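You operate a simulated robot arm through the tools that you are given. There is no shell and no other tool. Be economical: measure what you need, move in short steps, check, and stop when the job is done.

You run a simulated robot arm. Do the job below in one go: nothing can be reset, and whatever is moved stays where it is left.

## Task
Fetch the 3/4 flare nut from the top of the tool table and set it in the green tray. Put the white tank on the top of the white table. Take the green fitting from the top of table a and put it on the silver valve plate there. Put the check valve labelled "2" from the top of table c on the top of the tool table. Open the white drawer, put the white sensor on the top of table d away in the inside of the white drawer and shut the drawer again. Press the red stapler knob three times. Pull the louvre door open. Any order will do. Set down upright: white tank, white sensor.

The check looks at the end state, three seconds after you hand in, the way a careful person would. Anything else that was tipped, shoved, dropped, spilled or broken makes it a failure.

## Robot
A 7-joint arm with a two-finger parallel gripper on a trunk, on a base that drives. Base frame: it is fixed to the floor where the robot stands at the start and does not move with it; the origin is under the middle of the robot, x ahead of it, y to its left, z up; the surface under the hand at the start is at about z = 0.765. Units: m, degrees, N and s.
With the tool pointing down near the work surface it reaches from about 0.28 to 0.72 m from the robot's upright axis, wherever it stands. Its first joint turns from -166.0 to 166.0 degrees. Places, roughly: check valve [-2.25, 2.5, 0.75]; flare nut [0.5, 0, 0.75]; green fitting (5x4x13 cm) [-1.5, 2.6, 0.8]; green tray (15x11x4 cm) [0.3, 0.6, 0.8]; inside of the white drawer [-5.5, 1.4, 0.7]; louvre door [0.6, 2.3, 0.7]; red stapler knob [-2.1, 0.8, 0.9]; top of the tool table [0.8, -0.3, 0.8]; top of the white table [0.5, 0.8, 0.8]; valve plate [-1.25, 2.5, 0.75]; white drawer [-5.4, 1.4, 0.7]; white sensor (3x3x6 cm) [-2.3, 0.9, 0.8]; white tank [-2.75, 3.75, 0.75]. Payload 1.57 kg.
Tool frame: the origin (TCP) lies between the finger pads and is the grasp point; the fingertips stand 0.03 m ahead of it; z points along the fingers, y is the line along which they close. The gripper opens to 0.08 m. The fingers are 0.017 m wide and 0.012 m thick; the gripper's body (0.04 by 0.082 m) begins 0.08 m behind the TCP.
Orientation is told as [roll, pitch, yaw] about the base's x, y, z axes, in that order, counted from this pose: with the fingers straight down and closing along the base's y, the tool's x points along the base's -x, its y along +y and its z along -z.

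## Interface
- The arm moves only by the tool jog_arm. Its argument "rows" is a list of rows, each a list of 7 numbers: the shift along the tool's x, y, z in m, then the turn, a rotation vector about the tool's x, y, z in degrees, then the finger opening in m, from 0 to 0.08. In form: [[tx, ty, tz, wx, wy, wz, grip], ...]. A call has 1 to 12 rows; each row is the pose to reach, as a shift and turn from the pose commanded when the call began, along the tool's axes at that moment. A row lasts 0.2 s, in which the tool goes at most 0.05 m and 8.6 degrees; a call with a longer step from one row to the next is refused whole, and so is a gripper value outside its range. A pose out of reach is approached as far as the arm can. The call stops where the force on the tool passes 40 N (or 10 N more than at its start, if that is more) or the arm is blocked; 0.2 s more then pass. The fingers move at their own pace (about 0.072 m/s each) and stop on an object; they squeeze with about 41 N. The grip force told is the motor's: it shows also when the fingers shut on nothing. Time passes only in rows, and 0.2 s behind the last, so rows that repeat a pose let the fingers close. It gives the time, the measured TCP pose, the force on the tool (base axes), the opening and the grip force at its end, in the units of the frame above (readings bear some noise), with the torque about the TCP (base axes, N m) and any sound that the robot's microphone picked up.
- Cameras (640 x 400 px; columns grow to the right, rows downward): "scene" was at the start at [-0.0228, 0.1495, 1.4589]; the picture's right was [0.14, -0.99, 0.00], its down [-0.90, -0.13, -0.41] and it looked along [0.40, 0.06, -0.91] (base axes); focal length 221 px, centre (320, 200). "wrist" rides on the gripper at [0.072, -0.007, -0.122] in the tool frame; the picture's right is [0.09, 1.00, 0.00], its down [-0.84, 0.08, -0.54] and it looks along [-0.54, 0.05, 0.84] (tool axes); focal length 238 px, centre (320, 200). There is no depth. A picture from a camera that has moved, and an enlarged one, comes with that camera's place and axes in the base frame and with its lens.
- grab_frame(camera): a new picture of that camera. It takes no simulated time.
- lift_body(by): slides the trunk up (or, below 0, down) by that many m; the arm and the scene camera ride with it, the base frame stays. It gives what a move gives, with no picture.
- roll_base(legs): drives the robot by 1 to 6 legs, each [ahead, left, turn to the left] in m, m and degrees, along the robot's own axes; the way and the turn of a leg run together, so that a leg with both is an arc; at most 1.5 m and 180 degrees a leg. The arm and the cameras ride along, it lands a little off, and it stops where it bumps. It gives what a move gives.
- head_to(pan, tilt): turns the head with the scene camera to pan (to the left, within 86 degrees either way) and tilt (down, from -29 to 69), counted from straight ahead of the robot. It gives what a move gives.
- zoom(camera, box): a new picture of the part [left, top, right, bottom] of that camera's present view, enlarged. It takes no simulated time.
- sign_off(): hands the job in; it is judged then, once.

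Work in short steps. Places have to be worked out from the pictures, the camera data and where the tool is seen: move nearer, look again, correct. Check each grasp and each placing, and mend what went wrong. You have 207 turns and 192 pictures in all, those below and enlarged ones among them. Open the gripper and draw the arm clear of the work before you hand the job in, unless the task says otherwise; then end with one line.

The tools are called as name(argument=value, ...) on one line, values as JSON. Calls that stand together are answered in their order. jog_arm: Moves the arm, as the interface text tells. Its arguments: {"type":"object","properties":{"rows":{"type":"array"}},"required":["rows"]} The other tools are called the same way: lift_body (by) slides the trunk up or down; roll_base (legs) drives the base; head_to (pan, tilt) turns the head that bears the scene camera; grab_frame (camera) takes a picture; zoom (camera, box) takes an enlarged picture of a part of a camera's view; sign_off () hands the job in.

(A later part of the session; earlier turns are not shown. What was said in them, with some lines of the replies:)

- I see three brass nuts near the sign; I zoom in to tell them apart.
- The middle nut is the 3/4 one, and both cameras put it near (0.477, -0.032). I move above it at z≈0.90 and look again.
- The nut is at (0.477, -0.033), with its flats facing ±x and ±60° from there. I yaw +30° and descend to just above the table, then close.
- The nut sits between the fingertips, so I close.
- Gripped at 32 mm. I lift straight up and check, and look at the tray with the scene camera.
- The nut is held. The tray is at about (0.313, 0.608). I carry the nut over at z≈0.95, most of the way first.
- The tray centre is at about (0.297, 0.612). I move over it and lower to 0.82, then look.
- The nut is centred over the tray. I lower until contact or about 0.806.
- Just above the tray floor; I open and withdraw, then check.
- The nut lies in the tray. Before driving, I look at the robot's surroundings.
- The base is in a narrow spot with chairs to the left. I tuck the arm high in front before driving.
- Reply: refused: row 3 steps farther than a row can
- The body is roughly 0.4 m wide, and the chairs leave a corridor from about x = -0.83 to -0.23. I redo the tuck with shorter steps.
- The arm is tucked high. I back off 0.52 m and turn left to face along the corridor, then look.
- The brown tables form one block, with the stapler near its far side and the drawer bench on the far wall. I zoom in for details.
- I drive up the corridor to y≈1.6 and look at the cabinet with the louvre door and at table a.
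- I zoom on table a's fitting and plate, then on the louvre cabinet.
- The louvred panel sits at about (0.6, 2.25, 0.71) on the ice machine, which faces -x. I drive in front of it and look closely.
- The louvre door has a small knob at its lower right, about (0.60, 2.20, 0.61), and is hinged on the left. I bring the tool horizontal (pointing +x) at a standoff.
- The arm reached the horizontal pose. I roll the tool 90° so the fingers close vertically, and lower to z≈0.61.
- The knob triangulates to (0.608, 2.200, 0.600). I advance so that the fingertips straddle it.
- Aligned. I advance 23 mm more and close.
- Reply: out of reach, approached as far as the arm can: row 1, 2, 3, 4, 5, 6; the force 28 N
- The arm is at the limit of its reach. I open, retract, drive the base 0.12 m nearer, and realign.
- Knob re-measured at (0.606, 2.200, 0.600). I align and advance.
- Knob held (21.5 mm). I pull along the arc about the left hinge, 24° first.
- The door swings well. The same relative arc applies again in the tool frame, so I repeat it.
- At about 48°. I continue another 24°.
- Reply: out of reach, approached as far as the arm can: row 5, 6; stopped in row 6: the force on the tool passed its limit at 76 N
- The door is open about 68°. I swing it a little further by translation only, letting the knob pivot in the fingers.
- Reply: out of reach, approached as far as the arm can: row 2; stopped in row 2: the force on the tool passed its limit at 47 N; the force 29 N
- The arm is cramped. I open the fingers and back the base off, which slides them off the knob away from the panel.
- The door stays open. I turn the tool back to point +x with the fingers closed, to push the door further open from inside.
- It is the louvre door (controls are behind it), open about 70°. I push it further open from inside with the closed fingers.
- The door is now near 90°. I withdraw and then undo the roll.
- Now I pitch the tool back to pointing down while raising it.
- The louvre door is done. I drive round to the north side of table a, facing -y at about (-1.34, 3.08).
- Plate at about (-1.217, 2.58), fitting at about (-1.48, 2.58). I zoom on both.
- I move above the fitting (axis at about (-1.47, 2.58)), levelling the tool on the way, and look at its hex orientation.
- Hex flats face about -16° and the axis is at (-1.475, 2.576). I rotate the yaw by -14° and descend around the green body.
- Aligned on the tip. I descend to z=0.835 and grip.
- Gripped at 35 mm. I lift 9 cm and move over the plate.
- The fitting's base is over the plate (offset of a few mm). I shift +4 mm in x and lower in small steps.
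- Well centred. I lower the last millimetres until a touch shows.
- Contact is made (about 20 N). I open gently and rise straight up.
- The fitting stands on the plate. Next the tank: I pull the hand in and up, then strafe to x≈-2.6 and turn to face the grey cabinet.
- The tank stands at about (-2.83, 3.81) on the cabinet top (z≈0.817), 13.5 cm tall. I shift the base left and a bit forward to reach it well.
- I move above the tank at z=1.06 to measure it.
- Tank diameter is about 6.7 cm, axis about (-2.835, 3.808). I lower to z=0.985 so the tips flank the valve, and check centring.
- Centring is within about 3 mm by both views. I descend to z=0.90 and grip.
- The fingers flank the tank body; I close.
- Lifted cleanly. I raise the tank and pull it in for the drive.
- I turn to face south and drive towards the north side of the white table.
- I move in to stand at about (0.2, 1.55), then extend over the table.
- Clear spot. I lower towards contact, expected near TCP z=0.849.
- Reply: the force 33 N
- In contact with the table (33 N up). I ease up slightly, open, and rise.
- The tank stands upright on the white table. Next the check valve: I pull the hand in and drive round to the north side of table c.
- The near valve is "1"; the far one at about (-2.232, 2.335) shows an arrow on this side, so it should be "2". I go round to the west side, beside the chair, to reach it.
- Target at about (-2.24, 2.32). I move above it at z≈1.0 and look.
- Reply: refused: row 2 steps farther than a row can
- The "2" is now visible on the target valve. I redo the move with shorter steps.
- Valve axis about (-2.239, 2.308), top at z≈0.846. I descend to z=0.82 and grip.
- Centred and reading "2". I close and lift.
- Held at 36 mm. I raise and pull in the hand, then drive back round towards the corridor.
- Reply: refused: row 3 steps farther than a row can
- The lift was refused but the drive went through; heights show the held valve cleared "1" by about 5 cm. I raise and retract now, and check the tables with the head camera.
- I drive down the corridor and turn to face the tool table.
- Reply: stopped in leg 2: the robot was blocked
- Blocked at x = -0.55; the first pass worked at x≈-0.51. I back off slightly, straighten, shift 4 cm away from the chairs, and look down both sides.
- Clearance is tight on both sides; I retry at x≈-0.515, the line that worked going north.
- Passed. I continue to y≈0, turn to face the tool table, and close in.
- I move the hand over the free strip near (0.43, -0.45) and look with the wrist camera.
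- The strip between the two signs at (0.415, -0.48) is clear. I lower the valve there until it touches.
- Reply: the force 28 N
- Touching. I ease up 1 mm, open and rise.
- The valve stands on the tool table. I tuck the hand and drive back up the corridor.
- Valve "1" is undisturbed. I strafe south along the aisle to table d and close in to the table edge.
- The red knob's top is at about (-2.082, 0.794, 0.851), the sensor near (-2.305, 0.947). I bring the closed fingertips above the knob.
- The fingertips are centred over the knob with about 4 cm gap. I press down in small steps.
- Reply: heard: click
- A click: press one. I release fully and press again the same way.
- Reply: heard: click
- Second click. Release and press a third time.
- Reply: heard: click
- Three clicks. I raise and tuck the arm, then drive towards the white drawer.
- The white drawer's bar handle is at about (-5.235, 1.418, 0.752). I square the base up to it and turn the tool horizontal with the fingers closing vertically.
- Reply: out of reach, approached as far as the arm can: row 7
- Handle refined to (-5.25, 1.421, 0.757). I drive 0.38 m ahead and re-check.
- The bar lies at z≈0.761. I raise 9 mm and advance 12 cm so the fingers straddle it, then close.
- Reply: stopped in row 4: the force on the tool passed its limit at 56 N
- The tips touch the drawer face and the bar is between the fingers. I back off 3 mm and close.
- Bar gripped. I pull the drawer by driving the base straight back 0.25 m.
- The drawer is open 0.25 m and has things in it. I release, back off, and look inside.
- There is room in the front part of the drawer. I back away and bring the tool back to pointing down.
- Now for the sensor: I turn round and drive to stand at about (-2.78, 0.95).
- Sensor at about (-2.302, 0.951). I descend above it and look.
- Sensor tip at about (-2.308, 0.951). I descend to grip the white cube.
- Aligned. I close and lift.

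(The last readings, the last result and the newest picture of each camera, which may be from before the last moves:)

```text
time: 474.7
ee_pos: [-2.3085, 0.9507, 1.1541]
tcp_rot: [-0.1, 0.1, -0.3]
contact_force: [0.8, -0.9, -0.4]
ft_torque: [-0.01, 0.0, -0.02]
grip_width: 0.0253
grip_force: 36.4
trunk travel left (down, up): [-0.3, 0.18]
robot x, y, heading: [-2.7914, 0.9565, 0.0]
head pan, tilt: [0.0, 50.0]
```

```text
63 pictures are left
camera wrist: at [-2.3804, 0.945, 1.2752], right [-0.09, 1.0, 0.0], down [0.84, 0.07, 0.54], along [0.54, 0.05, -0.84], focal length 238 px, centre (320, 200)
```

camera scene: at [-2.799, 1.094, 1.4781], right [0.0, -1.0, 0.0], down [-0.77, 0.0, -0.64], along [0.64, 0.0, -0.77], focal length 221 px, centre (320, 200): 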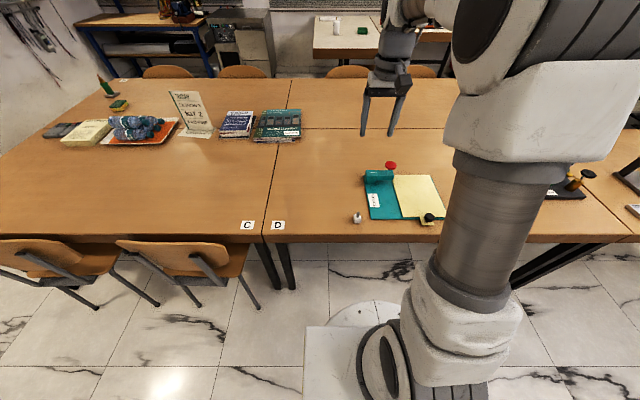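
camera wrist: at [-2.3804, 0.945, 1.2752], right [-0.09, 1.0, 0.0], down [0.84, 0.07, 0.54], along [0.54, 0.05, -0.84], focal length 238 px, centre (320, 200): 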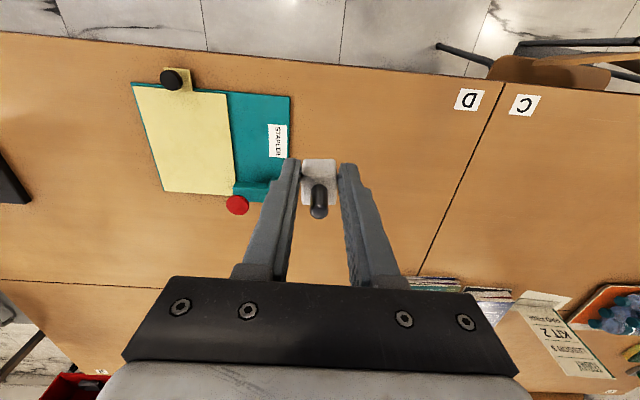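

Sensor held (25 mm). I drive back to the open drawer.

roll_base(legs=[[-0.6, 0, 0], [0, 0, 180], [1.08, -0.5, 0]])

head_to(pan=0, tilt=50)

grab_frame(camera="scene")

grab_frame(camera="wrist")

```text
time: 496.0
ee_pos: [-4.9562, 1.4498, 1.153]
tcp_rot: [0.0, 0.1, 179.6]
contact_force: [0.2, 0.9, -0.8]
ft_torque: [-0.04, -0.01, 0.03]
grip_width: 0.0251
grip_force: 36.5
trunk travel left (down, up): [-0.3, 0.18]
robot x, y, heading: [-4.471, 1.4486, 179.9]
head pan, tilt: [0.0, 50.0]
```

```text
time: 496.6
ee_pos: [-4.9553, 1.4508, 1.1518]
tcp_rot: [-0.1, 0.0, 179.5]
contact_force: [0.5, -0.5, -0.2]
ft_torque: [0.01, -0.02, 0.02]
grip_width: 0.0248
grip_force: 36.2
trunk travel left (down, up): [-0.3, 0.18]
robot x, y, heading: [-4.4703, 1.4456, 179.9]
head pan, tilt: [0.0, 50.0]
```

```text
62 pictures are left
camera scene: at [-4.4686, 1.3082, 1.478], right [0.0, 1.0, 0.0], down [0.77, 0.0, -0.64], along [-0.64, 0.0, -0.77], focal length 221 px, centre (320, 200)
```

scene: 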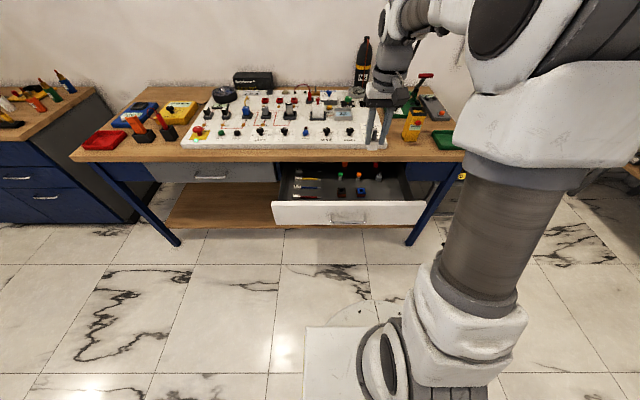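

```text
61 pictures are left
camera wrist: at [-4.8849, 1.4567, 1.2747], right [0.08, -1.0, 0.0], down [-0.84, -0.07, 0.54], along [-0.54, -0.04, -0.84], focal length 238 px, centre (320, 200)
```

wrist: 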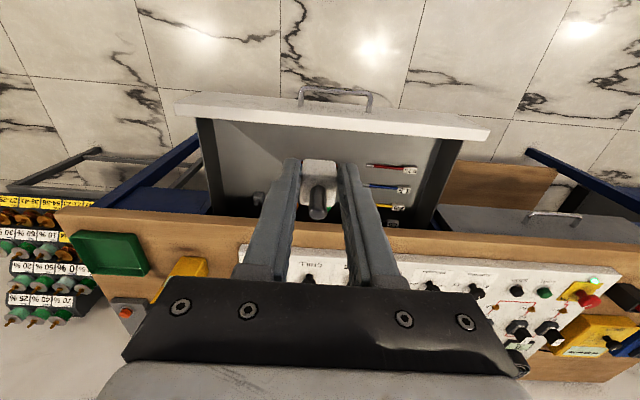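

zoom(camera="scene", box=[260, 150, 440, 235])

zoom(camera="wrist", box=[160, 70, 500, 260])

```text
3.56 times, centred on (350, 192) of scene
camera zoom: at [-4.4686, 1.3082, 1.478], right [0.0, 1.0, 0.0], down [0.77, 0.0, -0.64], along [-0.64, 0.0, -0.77], focal length 786 px, centre (213, 227)
```

zoom: 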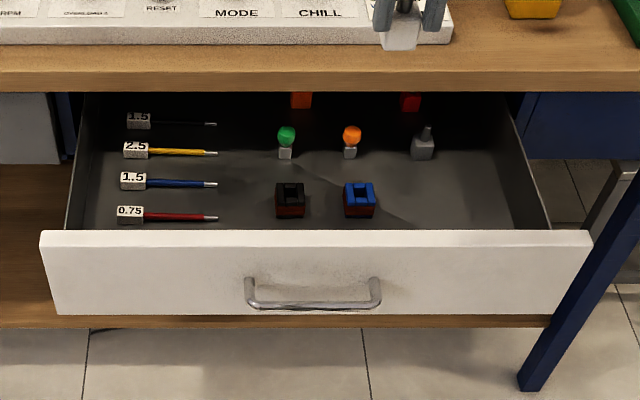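

```text
1.88 times, centred on (330, 165) of wrist
camera zoom: at [-4.8849, 1.4567, 1.2747], right [0.08, -1.0, 0.0], down [-0.84, -0.07, 0.54], along [-0.54, -0.04, -0.84], focal length 449 px, centre (301, 266)
```

zoom: 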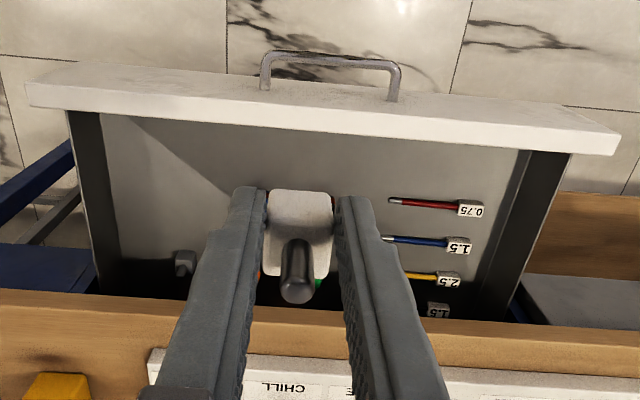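

The front-right of the drawer is free, around (-5.08, 1.62). I move above it and lower part-way.

jog_arm(rows=[[-0.025, -0.034, 0, 0, 0, 0, 0.01], [-0.05, -0.068, 0, 0, 0, 0, 0.01], [-0.075, -0.102, 0, 0, 0, 0, 0.01], [-0.1, -0.136, 0, 0, 0, 0, 0.01], [-0.125, -0.17, 0, 0, 0, 0, 0.01], [-0.125, -0.17, 0.045, 0, 0, 0, 0.01], [-0.125, -0.17, 0.09, 0, 0, 0, 0.01], [-0.125, -0.17, 0.135, 0, 0, 0, 0.01], [-0.125, -0.17, 0.18, 0, 0, 0, 0.01], [-0.125, -0.17, 0.225, 0, 0, 0, 0.01], [-0.125, -0.17, 0.265, 0, 0, 0, 0.01]])

grab_frame(camera="wrist")

zoom(camera="scene", box=[260, 130, 440, 235])

```text
time: 499.0
ee_pos: [-5.0784, 1.6239, 0.887]
tcp_rot: [-0.1, 0.0, 179.5]
contact_force: [-0.4, -1.2, -0.4]
ft_torque: [-0.02, 0.04, 0.0]
grip_width: 0.0249
grip_force: 36.7
trunk travel left (down, up): [-0.3, 0.18]
robot x, y, heading: [-4.4674, 1.4449, 180.0]
head pan, tilt: [0.0, 50.0]
```

```text
58 pictures are left
camera wrist: at [-5.0073, 1.6293, 1.0097], right [0.08, -1.0, 0.0], down [-0.84, -0.07, 0.54], along [-0.54, -0.04, -0.84], focal length 238 px, centre (320, 200)
```

wrist: 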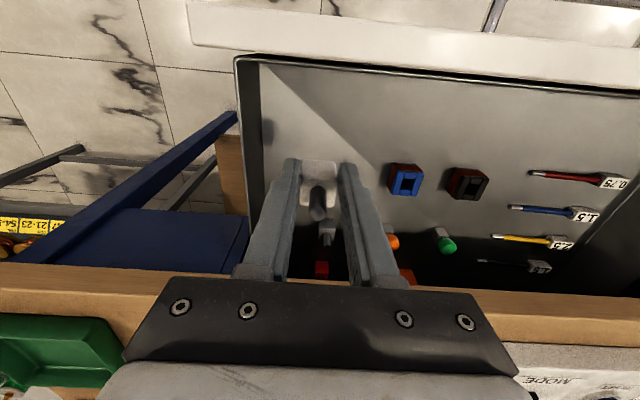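

```text
3.56 times, centred on (350, 182) of scene
camera zoom: at [-4.4686, 1.3082, 1.4781], right [0.0, 1.0, 0.0], down [0.77, 0.0, -0.64], along [-0.64, 0.0, -0.77], focal length 786 px, centre (213, 262)
```

zoom: 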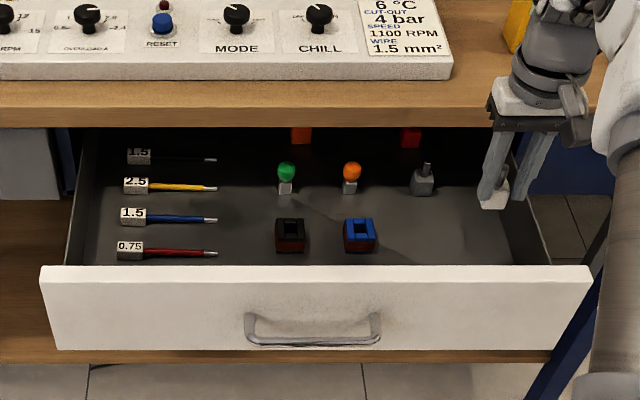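

Good clearance. I shift 2 cm to centre it and lower in steps until the floor is felt.

jog_arm(rows=[[0, 0.02, 0.02, 0, 0, 0, 0.01], [0, 0.02, 0.05, 0, 0, 0, 0.01], [0, 0.02, 0.08, 0, 0, 0, 0.01], [0, 0.02, 0.1, 0, 0, 0, 0.01], [0, 0.02, 0.11, 0, 0, 0, 0.01], [0, 0.02, 0.11, 0, 0, 0, 0.01]])

grab_frame(camera="wrist")

zoom(camera="scene", box=[340, 150, 440, 215])

```text
time: 500.4
ee_pos: [-5.0785, 1.6032, 0.7794]
tcp_rot: [-0.1, 0.0, 179.6]
contact_force: [-0.1, -0.2, -0.5]
ft_torque: [-0.03, -0.05, 0.0]
grip_width: 0.0249
grip_force: 36.0
trunk travel left (down, up): [-0.3, 0.18]
robot x, y, heading: [-4.4719, 1.4452, 179.9]
head pan, tilt: [0.0, 50.0]
```

```text
56 pictures are left
camera wrist: at [-5.0081, 1.6087, 0.8996], right [0.08, -1.0, 0.0], down [-0.84, -0.07, 0.54], along [-0.54, -0.04, -0.84], focal length 238 px, centre (320, 200)
```

wrist: 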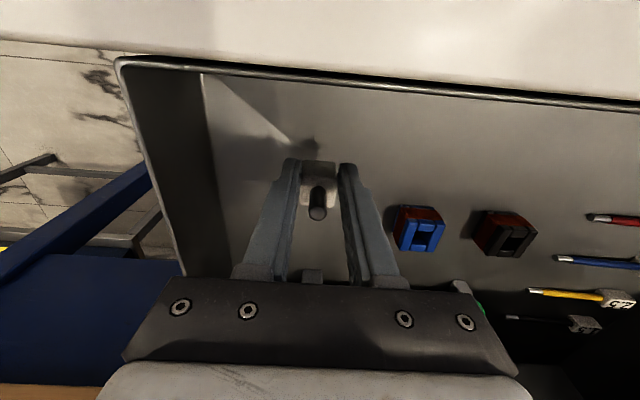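

```text
6.15 times, centred on (390, 182) of scene
camera zoom: at [-4.4687, 1.3082, 1.478], right [0.0, 1.0, 0.0], down [0.77, 0.0, -0.64], along [-0.64, 0.0, -0.77], focal length 1361 px, centre (-111, 308)
```

zoom: 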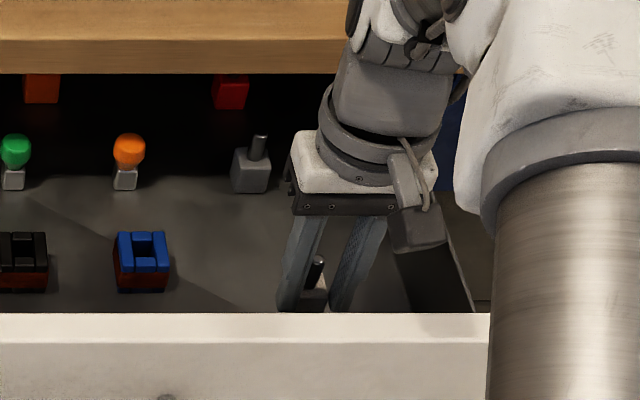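

Clear all round. I continue down in small steps until contact.

jog_arm(rows=[[0, 0, 0.004, 0, 0, 0, 0.01], [0, 0, 0.008, 0, 0, 0, 0.01], [0, 0, 0.012, 0, 0, 0, 0.01], [0, 0, 0.015, 0, 0, 0, 0.01], [0, 0, 0.018, 0, 0, 0, 0.01], [0, 0, 0.018, 0, 0, 0, 0.01]])

```text
time: 501.8
ee_pos: [-5.0794, 1.6016, 0.7604]
tcp_rot: [-0.1, 0.1, 179.6]
contact_force: [-0.2, -0.2, 0.2]
ft_torque: [-0.04, -0.01, 0.0]
grip_width: 0.0248
grip_force: 36.5
trunk travel left (down, up): [-0.3, 0.18]
robot x, y, heading: [-4.4694, 1.4457, 179.7]
head pan, tilt: [0.0, 50.0]
```

jog_arm(rows=[[0, 0, 0.003, 0, 0, 0, 0.01], [0, 0, 0.006, 0, 0, 0, 0.01], [0, 0, 0.009, 0, 0, 0, 0.01], [0, 0, 0.009, 0, 0, 0, 0.01]])

grab_frame(camera="wrist")

```text
time: 502.8
ee_pos: [-5.0792, 1.603, 0.7506]
tcp_rot: [0.0, 0.1, 179.7]
contact_force: [-0.2, -0.3, -0.4]
ft_torque: [0.0, 0.02, 0.0]
grip_width: 0.025
grip_force: 36.4
trunk travel left (down, up): [-0.3, 0.18]
robot x, y, heading: [-4.4705, 1.4437, 179.8]
head pan, tilt: [0.0, 50.0]
```

```text
54 pictures are left
camera wrist: at [-5.0082, 1.6084, 0.8726], right [0.08, -1.0, 0.0], down [-0.84, -0.07, 0.54], along [-0.54, -0.04, -0.84], focal length 238 px, centre (320, 200)
```

wrist: 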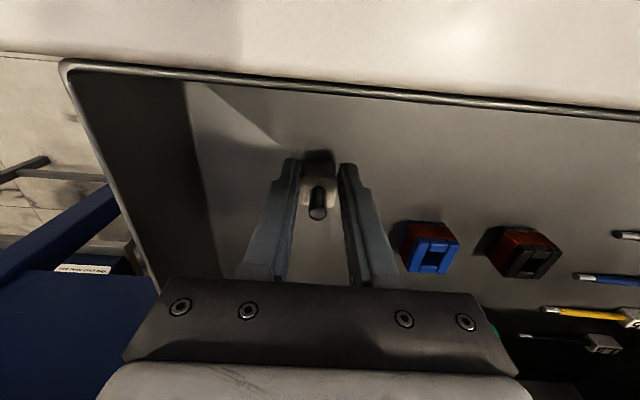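

Not yet at the floor, and the camera is getting near the drawer front. I shift 12 mm inward and keep lowering.

jog_arm(rows=[[-0.012, 0, 0, 0, 0, 0, 0.01], [-0.012, 0, 0.003, 0, 0, 0, 0.01], [-0.012, 0, 0.006, 0, 0, 0, 0.01], [-0.012, 0, 0.009, 0, 0, 0, 0.01], [-0.012, 0, 0.009, 0, 0, 0, 0.01]])

zoom(camera="wrist", box=[240, 120, 400, 240])

```text
time: 504.0
ee_pos: [-5.0922, 1.6023, 0.7457]
tcp_rot: [-0.2, -0.3, 179.6]
contact_force: [-2.7, -1.4, 27.1]
ft_torque: [-0.07, 0.28, 0.0]
grip_width: 0.0251
grip_force: 37.4
trunk travel left (down, up): [-0.3, 0.18]
robot x, y, heading: [-4.4709, 1.4471, 179.9]
head pan, tilt: [0.0, 50.0]
```

```text
3.33 times, centred on (320, 180) of wrist
camera zoom: at [-5.0202, 1.6086, 0.8666], right [0.08, -1.0, 0.0], down [-0.83, -0.07, 0.55], along [-0.54, -0.04, -0.84], focal length 794 px, centre (320, 267)
```

zoom: 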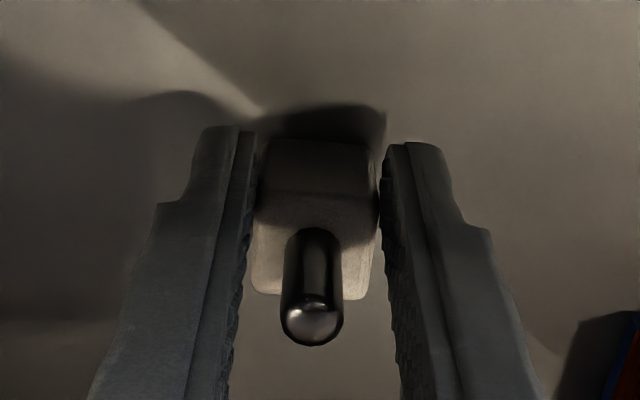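

Contact with the drawer floor (27 N). I ease up 1 mm, open, and rise straight up.

jog_arm(rows=[[0, 0, -0.002, 0, 0, 0, 0.01], [0, 0, -0.002, 0, 0, 0, 0.035], [0, 0, -0.002, 0, 0, 0, 0.048], [0, 0, -0.002, 0, 0, 0, 0.048], [0, 0, -0.03, 0, 0, 0, 0.048], [0, 0, -0.07, 0, 0, 0, 0.048], [0, 0, -0.115, 0, 0, 0, 0.048], [0, 0, -0.16, 0, 0, 0, 0.048], [0, 0, -0.205, 0, 0, 0, 0.048], [0, 0, -0.25, 0, 0, 0, 0.048], [0.02, 0, -0.29, 0, 0, 0, 0.048]])

grab_frame(camera="wrist")

zoom(camera="scene", box=[260, 150, 440, 235])

```text
time: 506.4
ee_pos: [-5.0722, 1.6025, 1.0326]
tcp_rot: [-0.1, 0.2, 179.6]
contact_force: [-0.4, -0.3, -1.1]
ft_torque: [-0.01, 0.0, -0.01]
grip_width: 0.0479
grip_force: 0.1
trunk travel left (down, up): [-0.3, 0.18]
robot x, y, heading: [-4.4686, 1.4497, 179.8]
head pan, tilt: [0.0, 50.0]
```

```text
52 pictures are left
camera wrist: at [-5.0008, 1.6086, 1.1532], right [0.08, -1.0, 0.0], down [-0.84, -0.07, 0.54], along [-0.54, -0.04, -0.84], focal length 238 px, centre (320, 200)
```

wrist: 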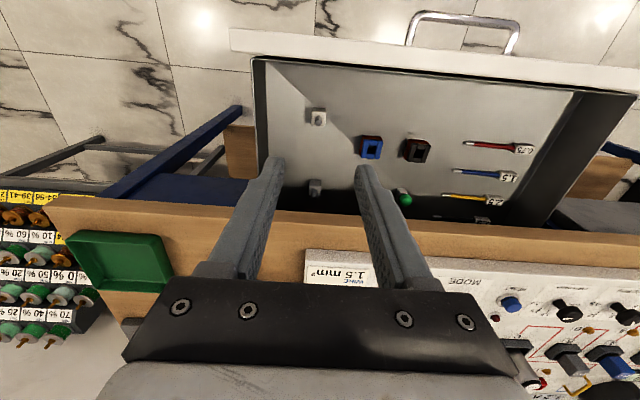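

```text
3.56 times, centred on (350, 192) of scene
camera zoom: at [-4.4687, 1.3082, 1.478], right [0.0, 1.0, 0.0], down [0.77, 0.0, -0.64], along [-0.64, 0.0, -0.77], focal length 786 px, centre (213, 227)
```

zoom: 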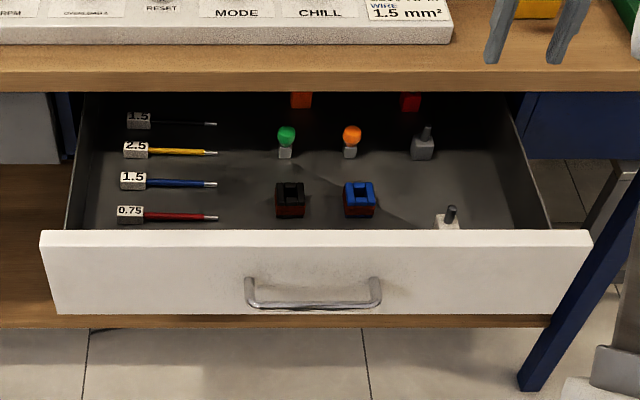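

The sensor stands upright in the drawer. I pull the hand back and to the centre, back the base off, and turn the tool horizontal to push the drawer shut.

jog_arm(rows=[[0.04, 0, -0.02, 0, 0, 0, 0.03], [0.08, 0.01, -0.04, 0, 0, 0, 0.0], [0.1, 0.05, -0.06, 0, 0, 0, 0.0], [0.11, 0.095, -0.07, 0, 0, 0, 0.0], [0.11, 0.14, -0.08, 0, 0, 0, 0.0], [0.11, 0.178, -0.1, 0, 0, 0, 0.0]])

roll_base(legs=[[-0.4, 0, 0]])

jog_arm(rows=[[0, 0, 0.028, 0, -7.5, 0, 0], [0, 0, 0.056, 0, -15, 0, 0], [0, 0, 0.083, 0, -22.5, 0, 0], [0, 0, 0.11, 0, -30, 0, 0], [0, 0, 0.138, 0, -37.5, 0, 0], [0, 0, 0.166, 0, -45, 0, 0], [0, 0, 0.194, 0, -52.5, 0, 0], [0, 0, 0.22, 0, -60, 0, 0], [0, 0, 0.248, 0, -67.5, 0, 0], [0, 0, 0.276, 0, -75, 0, 0], [0, 0, 0.304, 0, -82.5, 0, 0], [0, 0, 0.332, 0, -90, 0, 0]])

grab_frame(camera="scene")

grab_frame(camera="wrist")

```text
time: 507.8
ee_pos: [-4.9638, 1.4201, 1.1303]
tcp_rot: [-0.1, -0.1, 179.5]
contact_force: [-0.4, 1.1, -0.2]
ft_torque: [-0.05, 0.02, -0.03]
grip_width: 0.0002
grip_force: 21.3
trunk travel left (down, up): [-0.3, 0.18]
robot x, y, heading: [-4.4693, 1.4508, 179.8]
head pan, tilt: [0.0, 50.0]
```

```text
time: 511.0
ee_pos: [-4.5628, 1.42, 1.1315]
tcp_rot: [-0.1, 0.1, 179.8]
contact_force: [0.5, -0.4, 0.2]
ft_torque: [-0.01, 0.03, 0.02]
grip_width: 0.0
grip_force: 20.4
trunk travel left (down, up): [-0.3, 0.18]
robot x, y, heading: [-4.0673, 1.4467, -179.9]
head pan, tilt: [0.0, 50.0]
```

```text
time: 513.6
ee_pos: [-4.561, 1.4219, 0.7985]
tcp_rot: [-111.6, -89.9, -68.6]
contact_force: [-0.1, -0.5, -0.4]
ft_torque: [0.0, 0.01, 0.0]
grip_width: 0.0
grip_force: 21.4
trunk travel left (down, up): [-0.3, 0.18]
robot x, y, heading: [-4.0693, 1.4483, -179.8]
head pan, tilt: [0.0, 50.0]
```

```text
50 pictures are left
camera scene: at [-4.0672, 1.3085, 1.4781], right [0.0, 1.0, 0.0], down [0.77, 0.0, -0.64], along [-0.64, 0.0, -0.77], focal length 221 px, centre (320, 200)
```

scene: 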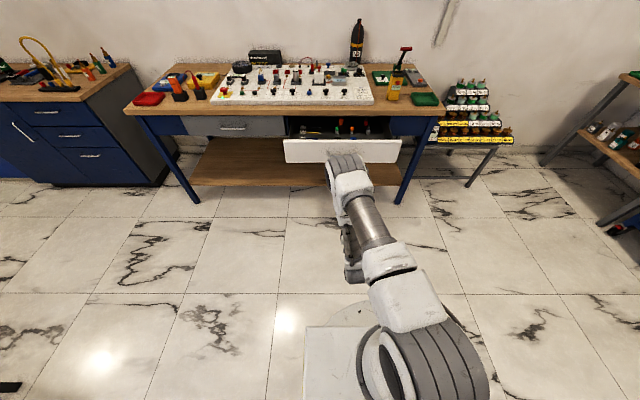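

```text
49 pictures are left
camera wrist: at [-4.4395, 1.4272, 0.7275], right [0.0, -1.0, -0.09], down [0.54, -0.08, 0.84], along [-0.84, -0.05, 0.54], focal length 238 px, centre (320, 200)
```

wrist: 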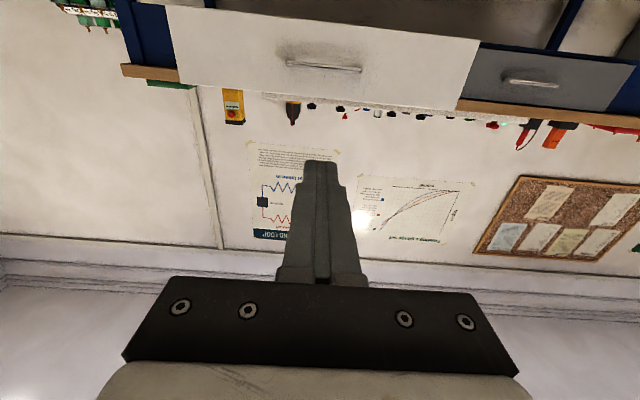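

The fingers point at the drawer front, above the bar. I drive ahead to near contact.

roll_base(legs=[[0.35, 0, 0]])

grab_frame(camera="wrist")

zoom(camera="scene", box=[240, 130, 460, 260])

```text
time: 516.4
ee_pos: [-4.9135, 1.4205, 0.7992]
tcp_rot: [-37.9, -89.8, -142.4]
contact_force: [0.5, 0.2, -0.5]
ft_torque: [0.01, 0.03, 0.01]
grip_width: 0.0001
grip_force: 21.7
trunk travel left (down, up): [-0.3, 0.18]
robot x, y, heading: [-4.4183, 1.4455, -180.1]
head pan, tilt: [0.0, 50.0]
```

```text
48 pictures are left
camera wrist: at [-4.791, 1.4272, 0.7279], right [-0.01, -1.0, -0.09], down [0.54, -0.08, 0.84], along [-0.84, -0.05, 0.54], focal length 238 px, centre (320, 200)
```

wrist: 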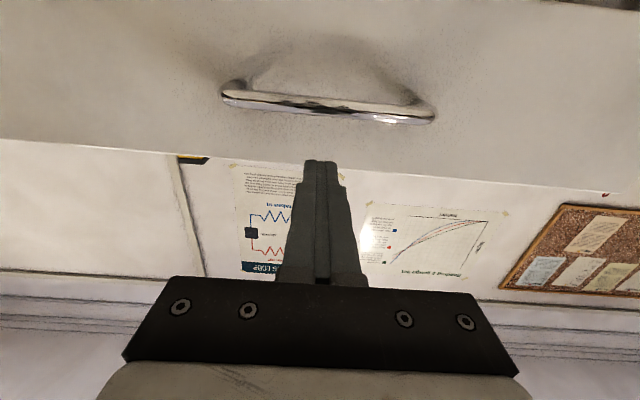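

```text
2.91 times, centred on (350, 195) of scene
camera zoom: at [-4.419, 1.3079, 1.478], right [0.0, 1.0, 0.0], down [0.77, 0.0, -0.64], along [-0.64, 0.0, -0.77], focal length 643 px, centre (233, 214)
```

zoom: 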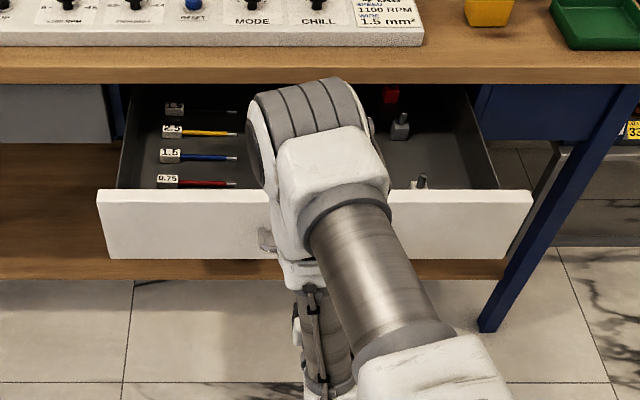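

I lower 5 mm to press squarely on the front, then push with the base most of the way.

jog_arm(rows=[[0.005, 0, 0, 0, 0, 0, 0], [0.005, 0, 0, 0, 0, 0, 0]])

roll_base(legs=[[0.15, 0, 0]])

grab_frame(camera="wrist")

zoom(camera="scene", box=[240, 130, 460, 260])

```text
time: 517.0
ee_pos: [-4.9124, 1.4211, 0.7948]
tcp_rot: [-38.0, -89.9, -142.2]
contact_force: [0.2, 0.5, -0.1]
ft_torque: [-0.02, -0.03, 0.02]
grip_width: 0.0002
grip_force: 21.8
trunk travel left (down, up): [-0.3, 0.18]
robot x, y, heading: [-4.4226, 1.4498, -179.8]
head pan, tilt: [0.0, 50.0]
```

```text
time: 518.6
ee_pos: [-5.0617, 1.422, 0.7945]
tcp_rot: [-39.8, -89.8, -140.7]
contact_force: [0.3, -0.1, 0.6]
ft_torque: [-0.01, 0.0, 0.01]
grip_width: 0.0
grip_force: 21.7
trunk travel left (down, up): [-0.3, 0.18]
robot x, y, heading: [-4.5683, 1.4458, 179.8]
head pan, tilt: [0.0, 50.0]
```

```text
46 pictures are left
camera wrist: at [-4.9407, 1.4282, 0.7227], right [-0.01, -1.0, -0.09], down [0.54, -0.08, 0.84], along [-0.84, -0.04, 0.54], focal length 238 px, centre (320, 200)
```

wrist: 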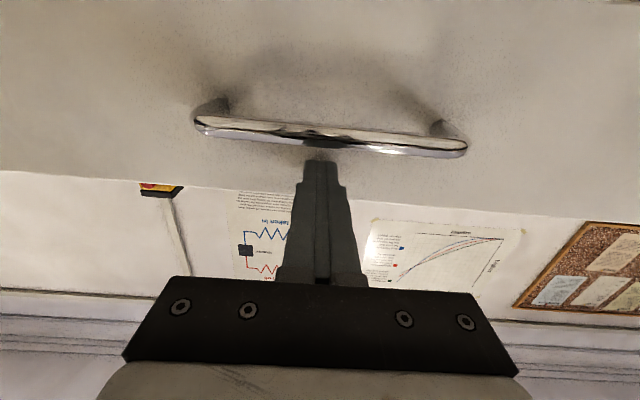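

```text
2.91 times, centred on (350, 195) of scene
camera zoom: at [-4.5689, 1.308, 1.478], right [0.0, 1.0, 0.0], down [0.77, 0.0, -0.64], along [-0.64, 0.0, -0.77], focal length 643 px, centre (233, 214)
```

zoom: 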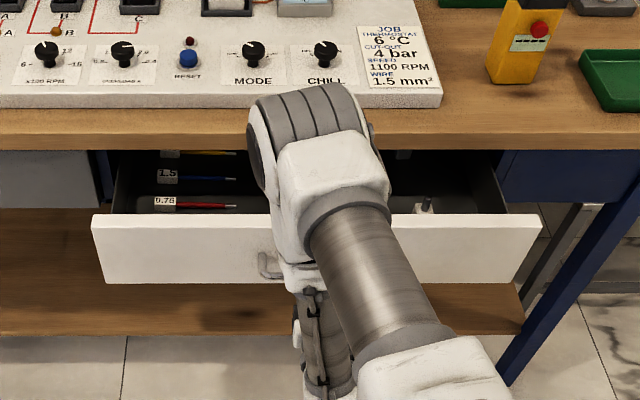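

The drawer moves smoothly and the sensor still stands. I push 0.13 m more with the base.

roll_base(legs=[[0.13, 0, 0]])

jog_arm(rows=[[0, 0, 0.006, 0, 0, 0, 0], [0, 0, 0.012, 0, 0, 0, 0], [0, 0, 0.018, 0, 0, 0, 0], [0, 0, 0.024, 0, 0, 0, 0], [0, 0, 0.03, 0, 0, 0, 0], [0, 0, 0.036, 0, 0, 0, 0]])

zoom(camera="scene", box=[240, 130, 460, 260])

grab_frame(camera="wrist")

```text
time: 520.1
ee_pos: [-5.1918, 1.4229, 0.7937]
tcp_rot: [-38.9, -89.7, -141.6]
contact_force: [-0.1, -0.4, -0.2]
ft_torque: [0.03, -0.02, 0.01]
grip_width: 0.0
grip_force: 21.8
trunk travel left (down, up): [-0.3, 0.18]
robot x, y, heading: [-4.6989, 1.4455, 179.9]
head pan, tilt: [0.0, 50.0]
```

```text
time: 521.2
ee_pos: [-5.21, 1.4241, 0.7943]
tcp_rot: [-18.0, -89.6, -162.3]
contact_force: [14.7, 0.2, 9.5]
ft_torque: [-0.04, 0.42, 0.07]
grip_width: 0.0
grip_force: 20.8
trunk travel left (down, up): [-0.3, 0.18]
robot x, y, heading: [-4.6965, 1.4506, 179.9]
head pan, tilt: [0.0, 50.0]
stopped in row 5: the force on the tool passed its limit at 49 N (the readings are from after the stop); the commanded pose is now the measured one
```

```text
2.91 times, centred on (350, 195) of scene
camera zoom: at [-4.6954, 1.3082, 1.4783], right [0.0, 1.0, 0.0], down [0.77, 0.0, -0.64], along [-0.64, 0.0, -0.77], focal length 643 px, centre (233, 214)
```

zoom: 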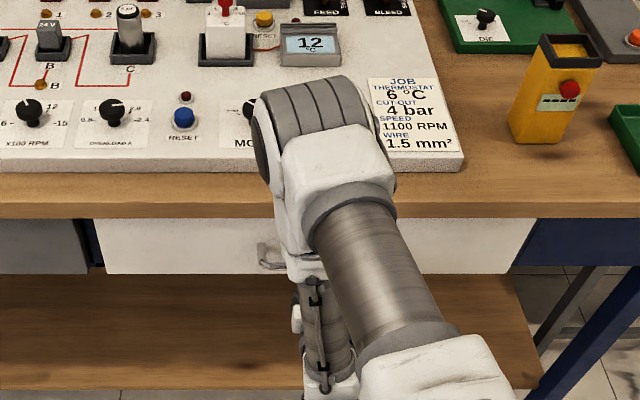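

```text
43 pictures are left
camera wrist: at [-5.0888, 1.4285, 0.7228], right [-0.01, -1.0, -0.09], down [0.54, -0.08, 0.84], along [-0.84, -0.04, 0.53], focal length 238 px, centre (320, 200)
```

wrist: 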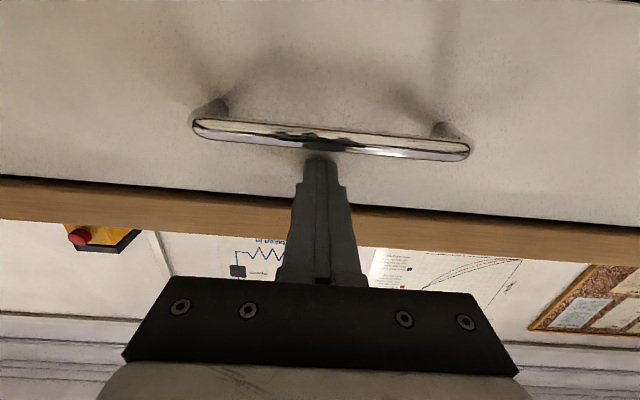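

The drawer stopped at the same face position as originally (TCP -5.21), so it is shut. I back away and look from a distance, then raise the arm clear.

roll_base(legs=[[-0.6, 0, 0]])

jog_arm(rows=[[-0.035, 0, 0, 0, 7.5, 0, 0.02], [-0.07, 0, 0, 0, 15, 0, 0.04], [-0.105, 0, 0, 0, 22.5, 0, 0.06], [-0.14, 0, 0, 0, 30, 0, 0.08], [-0.175, 0, 0, 0, 37.5, 0, 0.08], [-0.21, 0, 0, 0, 45, 0, 0.08], [-0.245, 0, 0, 0, 52.5, 0, 0.08], [-0.28, 0, 0, 0, 60, 0, 0.08], [-0.3, 0, 0, 0, 67.5, 0, 0.08], [-0.32, 0, 0, 0, 75, 0, 0.08], [-0.34, 0, 0, 0, 82.5, 0, 0.08], [-0.36, 0, 0, 0, 90, 0, 0.08]])

head_to(pan=0, tilt=30)

zoom(camera="scene", box=[160, 120, 480, 320])

```text
time: 525.6
ee_pos: [-4.6144, 1.4232, 0.7926]
tcp_rot: [-11.0, -89.4, -169.8]
contact_force: [0.3, 0.6, 0.2]
ft_torque: [0.01, 0.0, 0.02]
grip_width: 0.0001
grip_force: 21.1
trunk travel left (down, up): [-0.3, 0.18]
robot x, y, heading: [-4.098, 1.4467, 179.5]
head pan, tilt: [0.0, 50.0]
```

```text
time: 528.2
ee_pos: [-4.618, 1.4221, 1.1534]
tcp_rot: [-0.1, 0.7, 179.3]
contact_force: [0.1, -0.1, 1.1]
ft_torque: [-0.02, 0.02, -0.01]
grip_width: 0.0799
grip_force: 0.1
trunk travel left (down, up): [-0.3, 0.18]
robot x, y, heading: [-4.0977, 1.4406, 179.3]
head pan, tilt: [0.0, 50.0]
```

```text
time: 529.0
ee_pos: [-4.6168, 1.4216, 1.1535]
tcp_rot: [-0.1, 0.5, 179.2]
contact_force: [0.2, 0.8, -0.3]
ft_torque: [0.02, 0.04, 0.05]
grip_width: 0.08
grip_force: 0.0
trunk travel left (down, up): [-0.3, 0.18]
robot x, y, heading: [-4.1051, 1.4447, 179.3]
head pan, tilt: [0.0, 30.0]
```

```text
2.00 times, centred on (320, 220) of scene
camera zoom: at [-4.1132, 1.3058, 1.5075], right [0.01, 1.0, 0.0], down [0.5, 0.0, -0.87], along [-0.87, 0.01, -0.5], focal length 442 px, centre (320, 160)
```

zoom: 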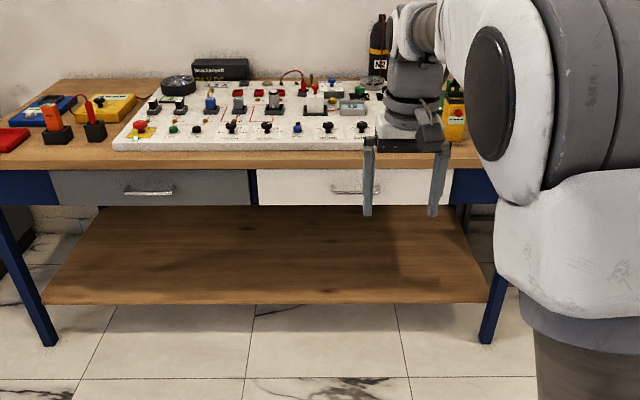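

All seven jobs look done: the drawer is flush with its neighbour, the gripper is open and the arm is clear. I hand in.

sign_off()

```text
The job is handed in.
```

All seven jobs are done and handed in; the sensor stood upright before the drawer was shut and wasn't visible afterwards, and the base was blocked once in the chair corridor with nothing seen out of place.
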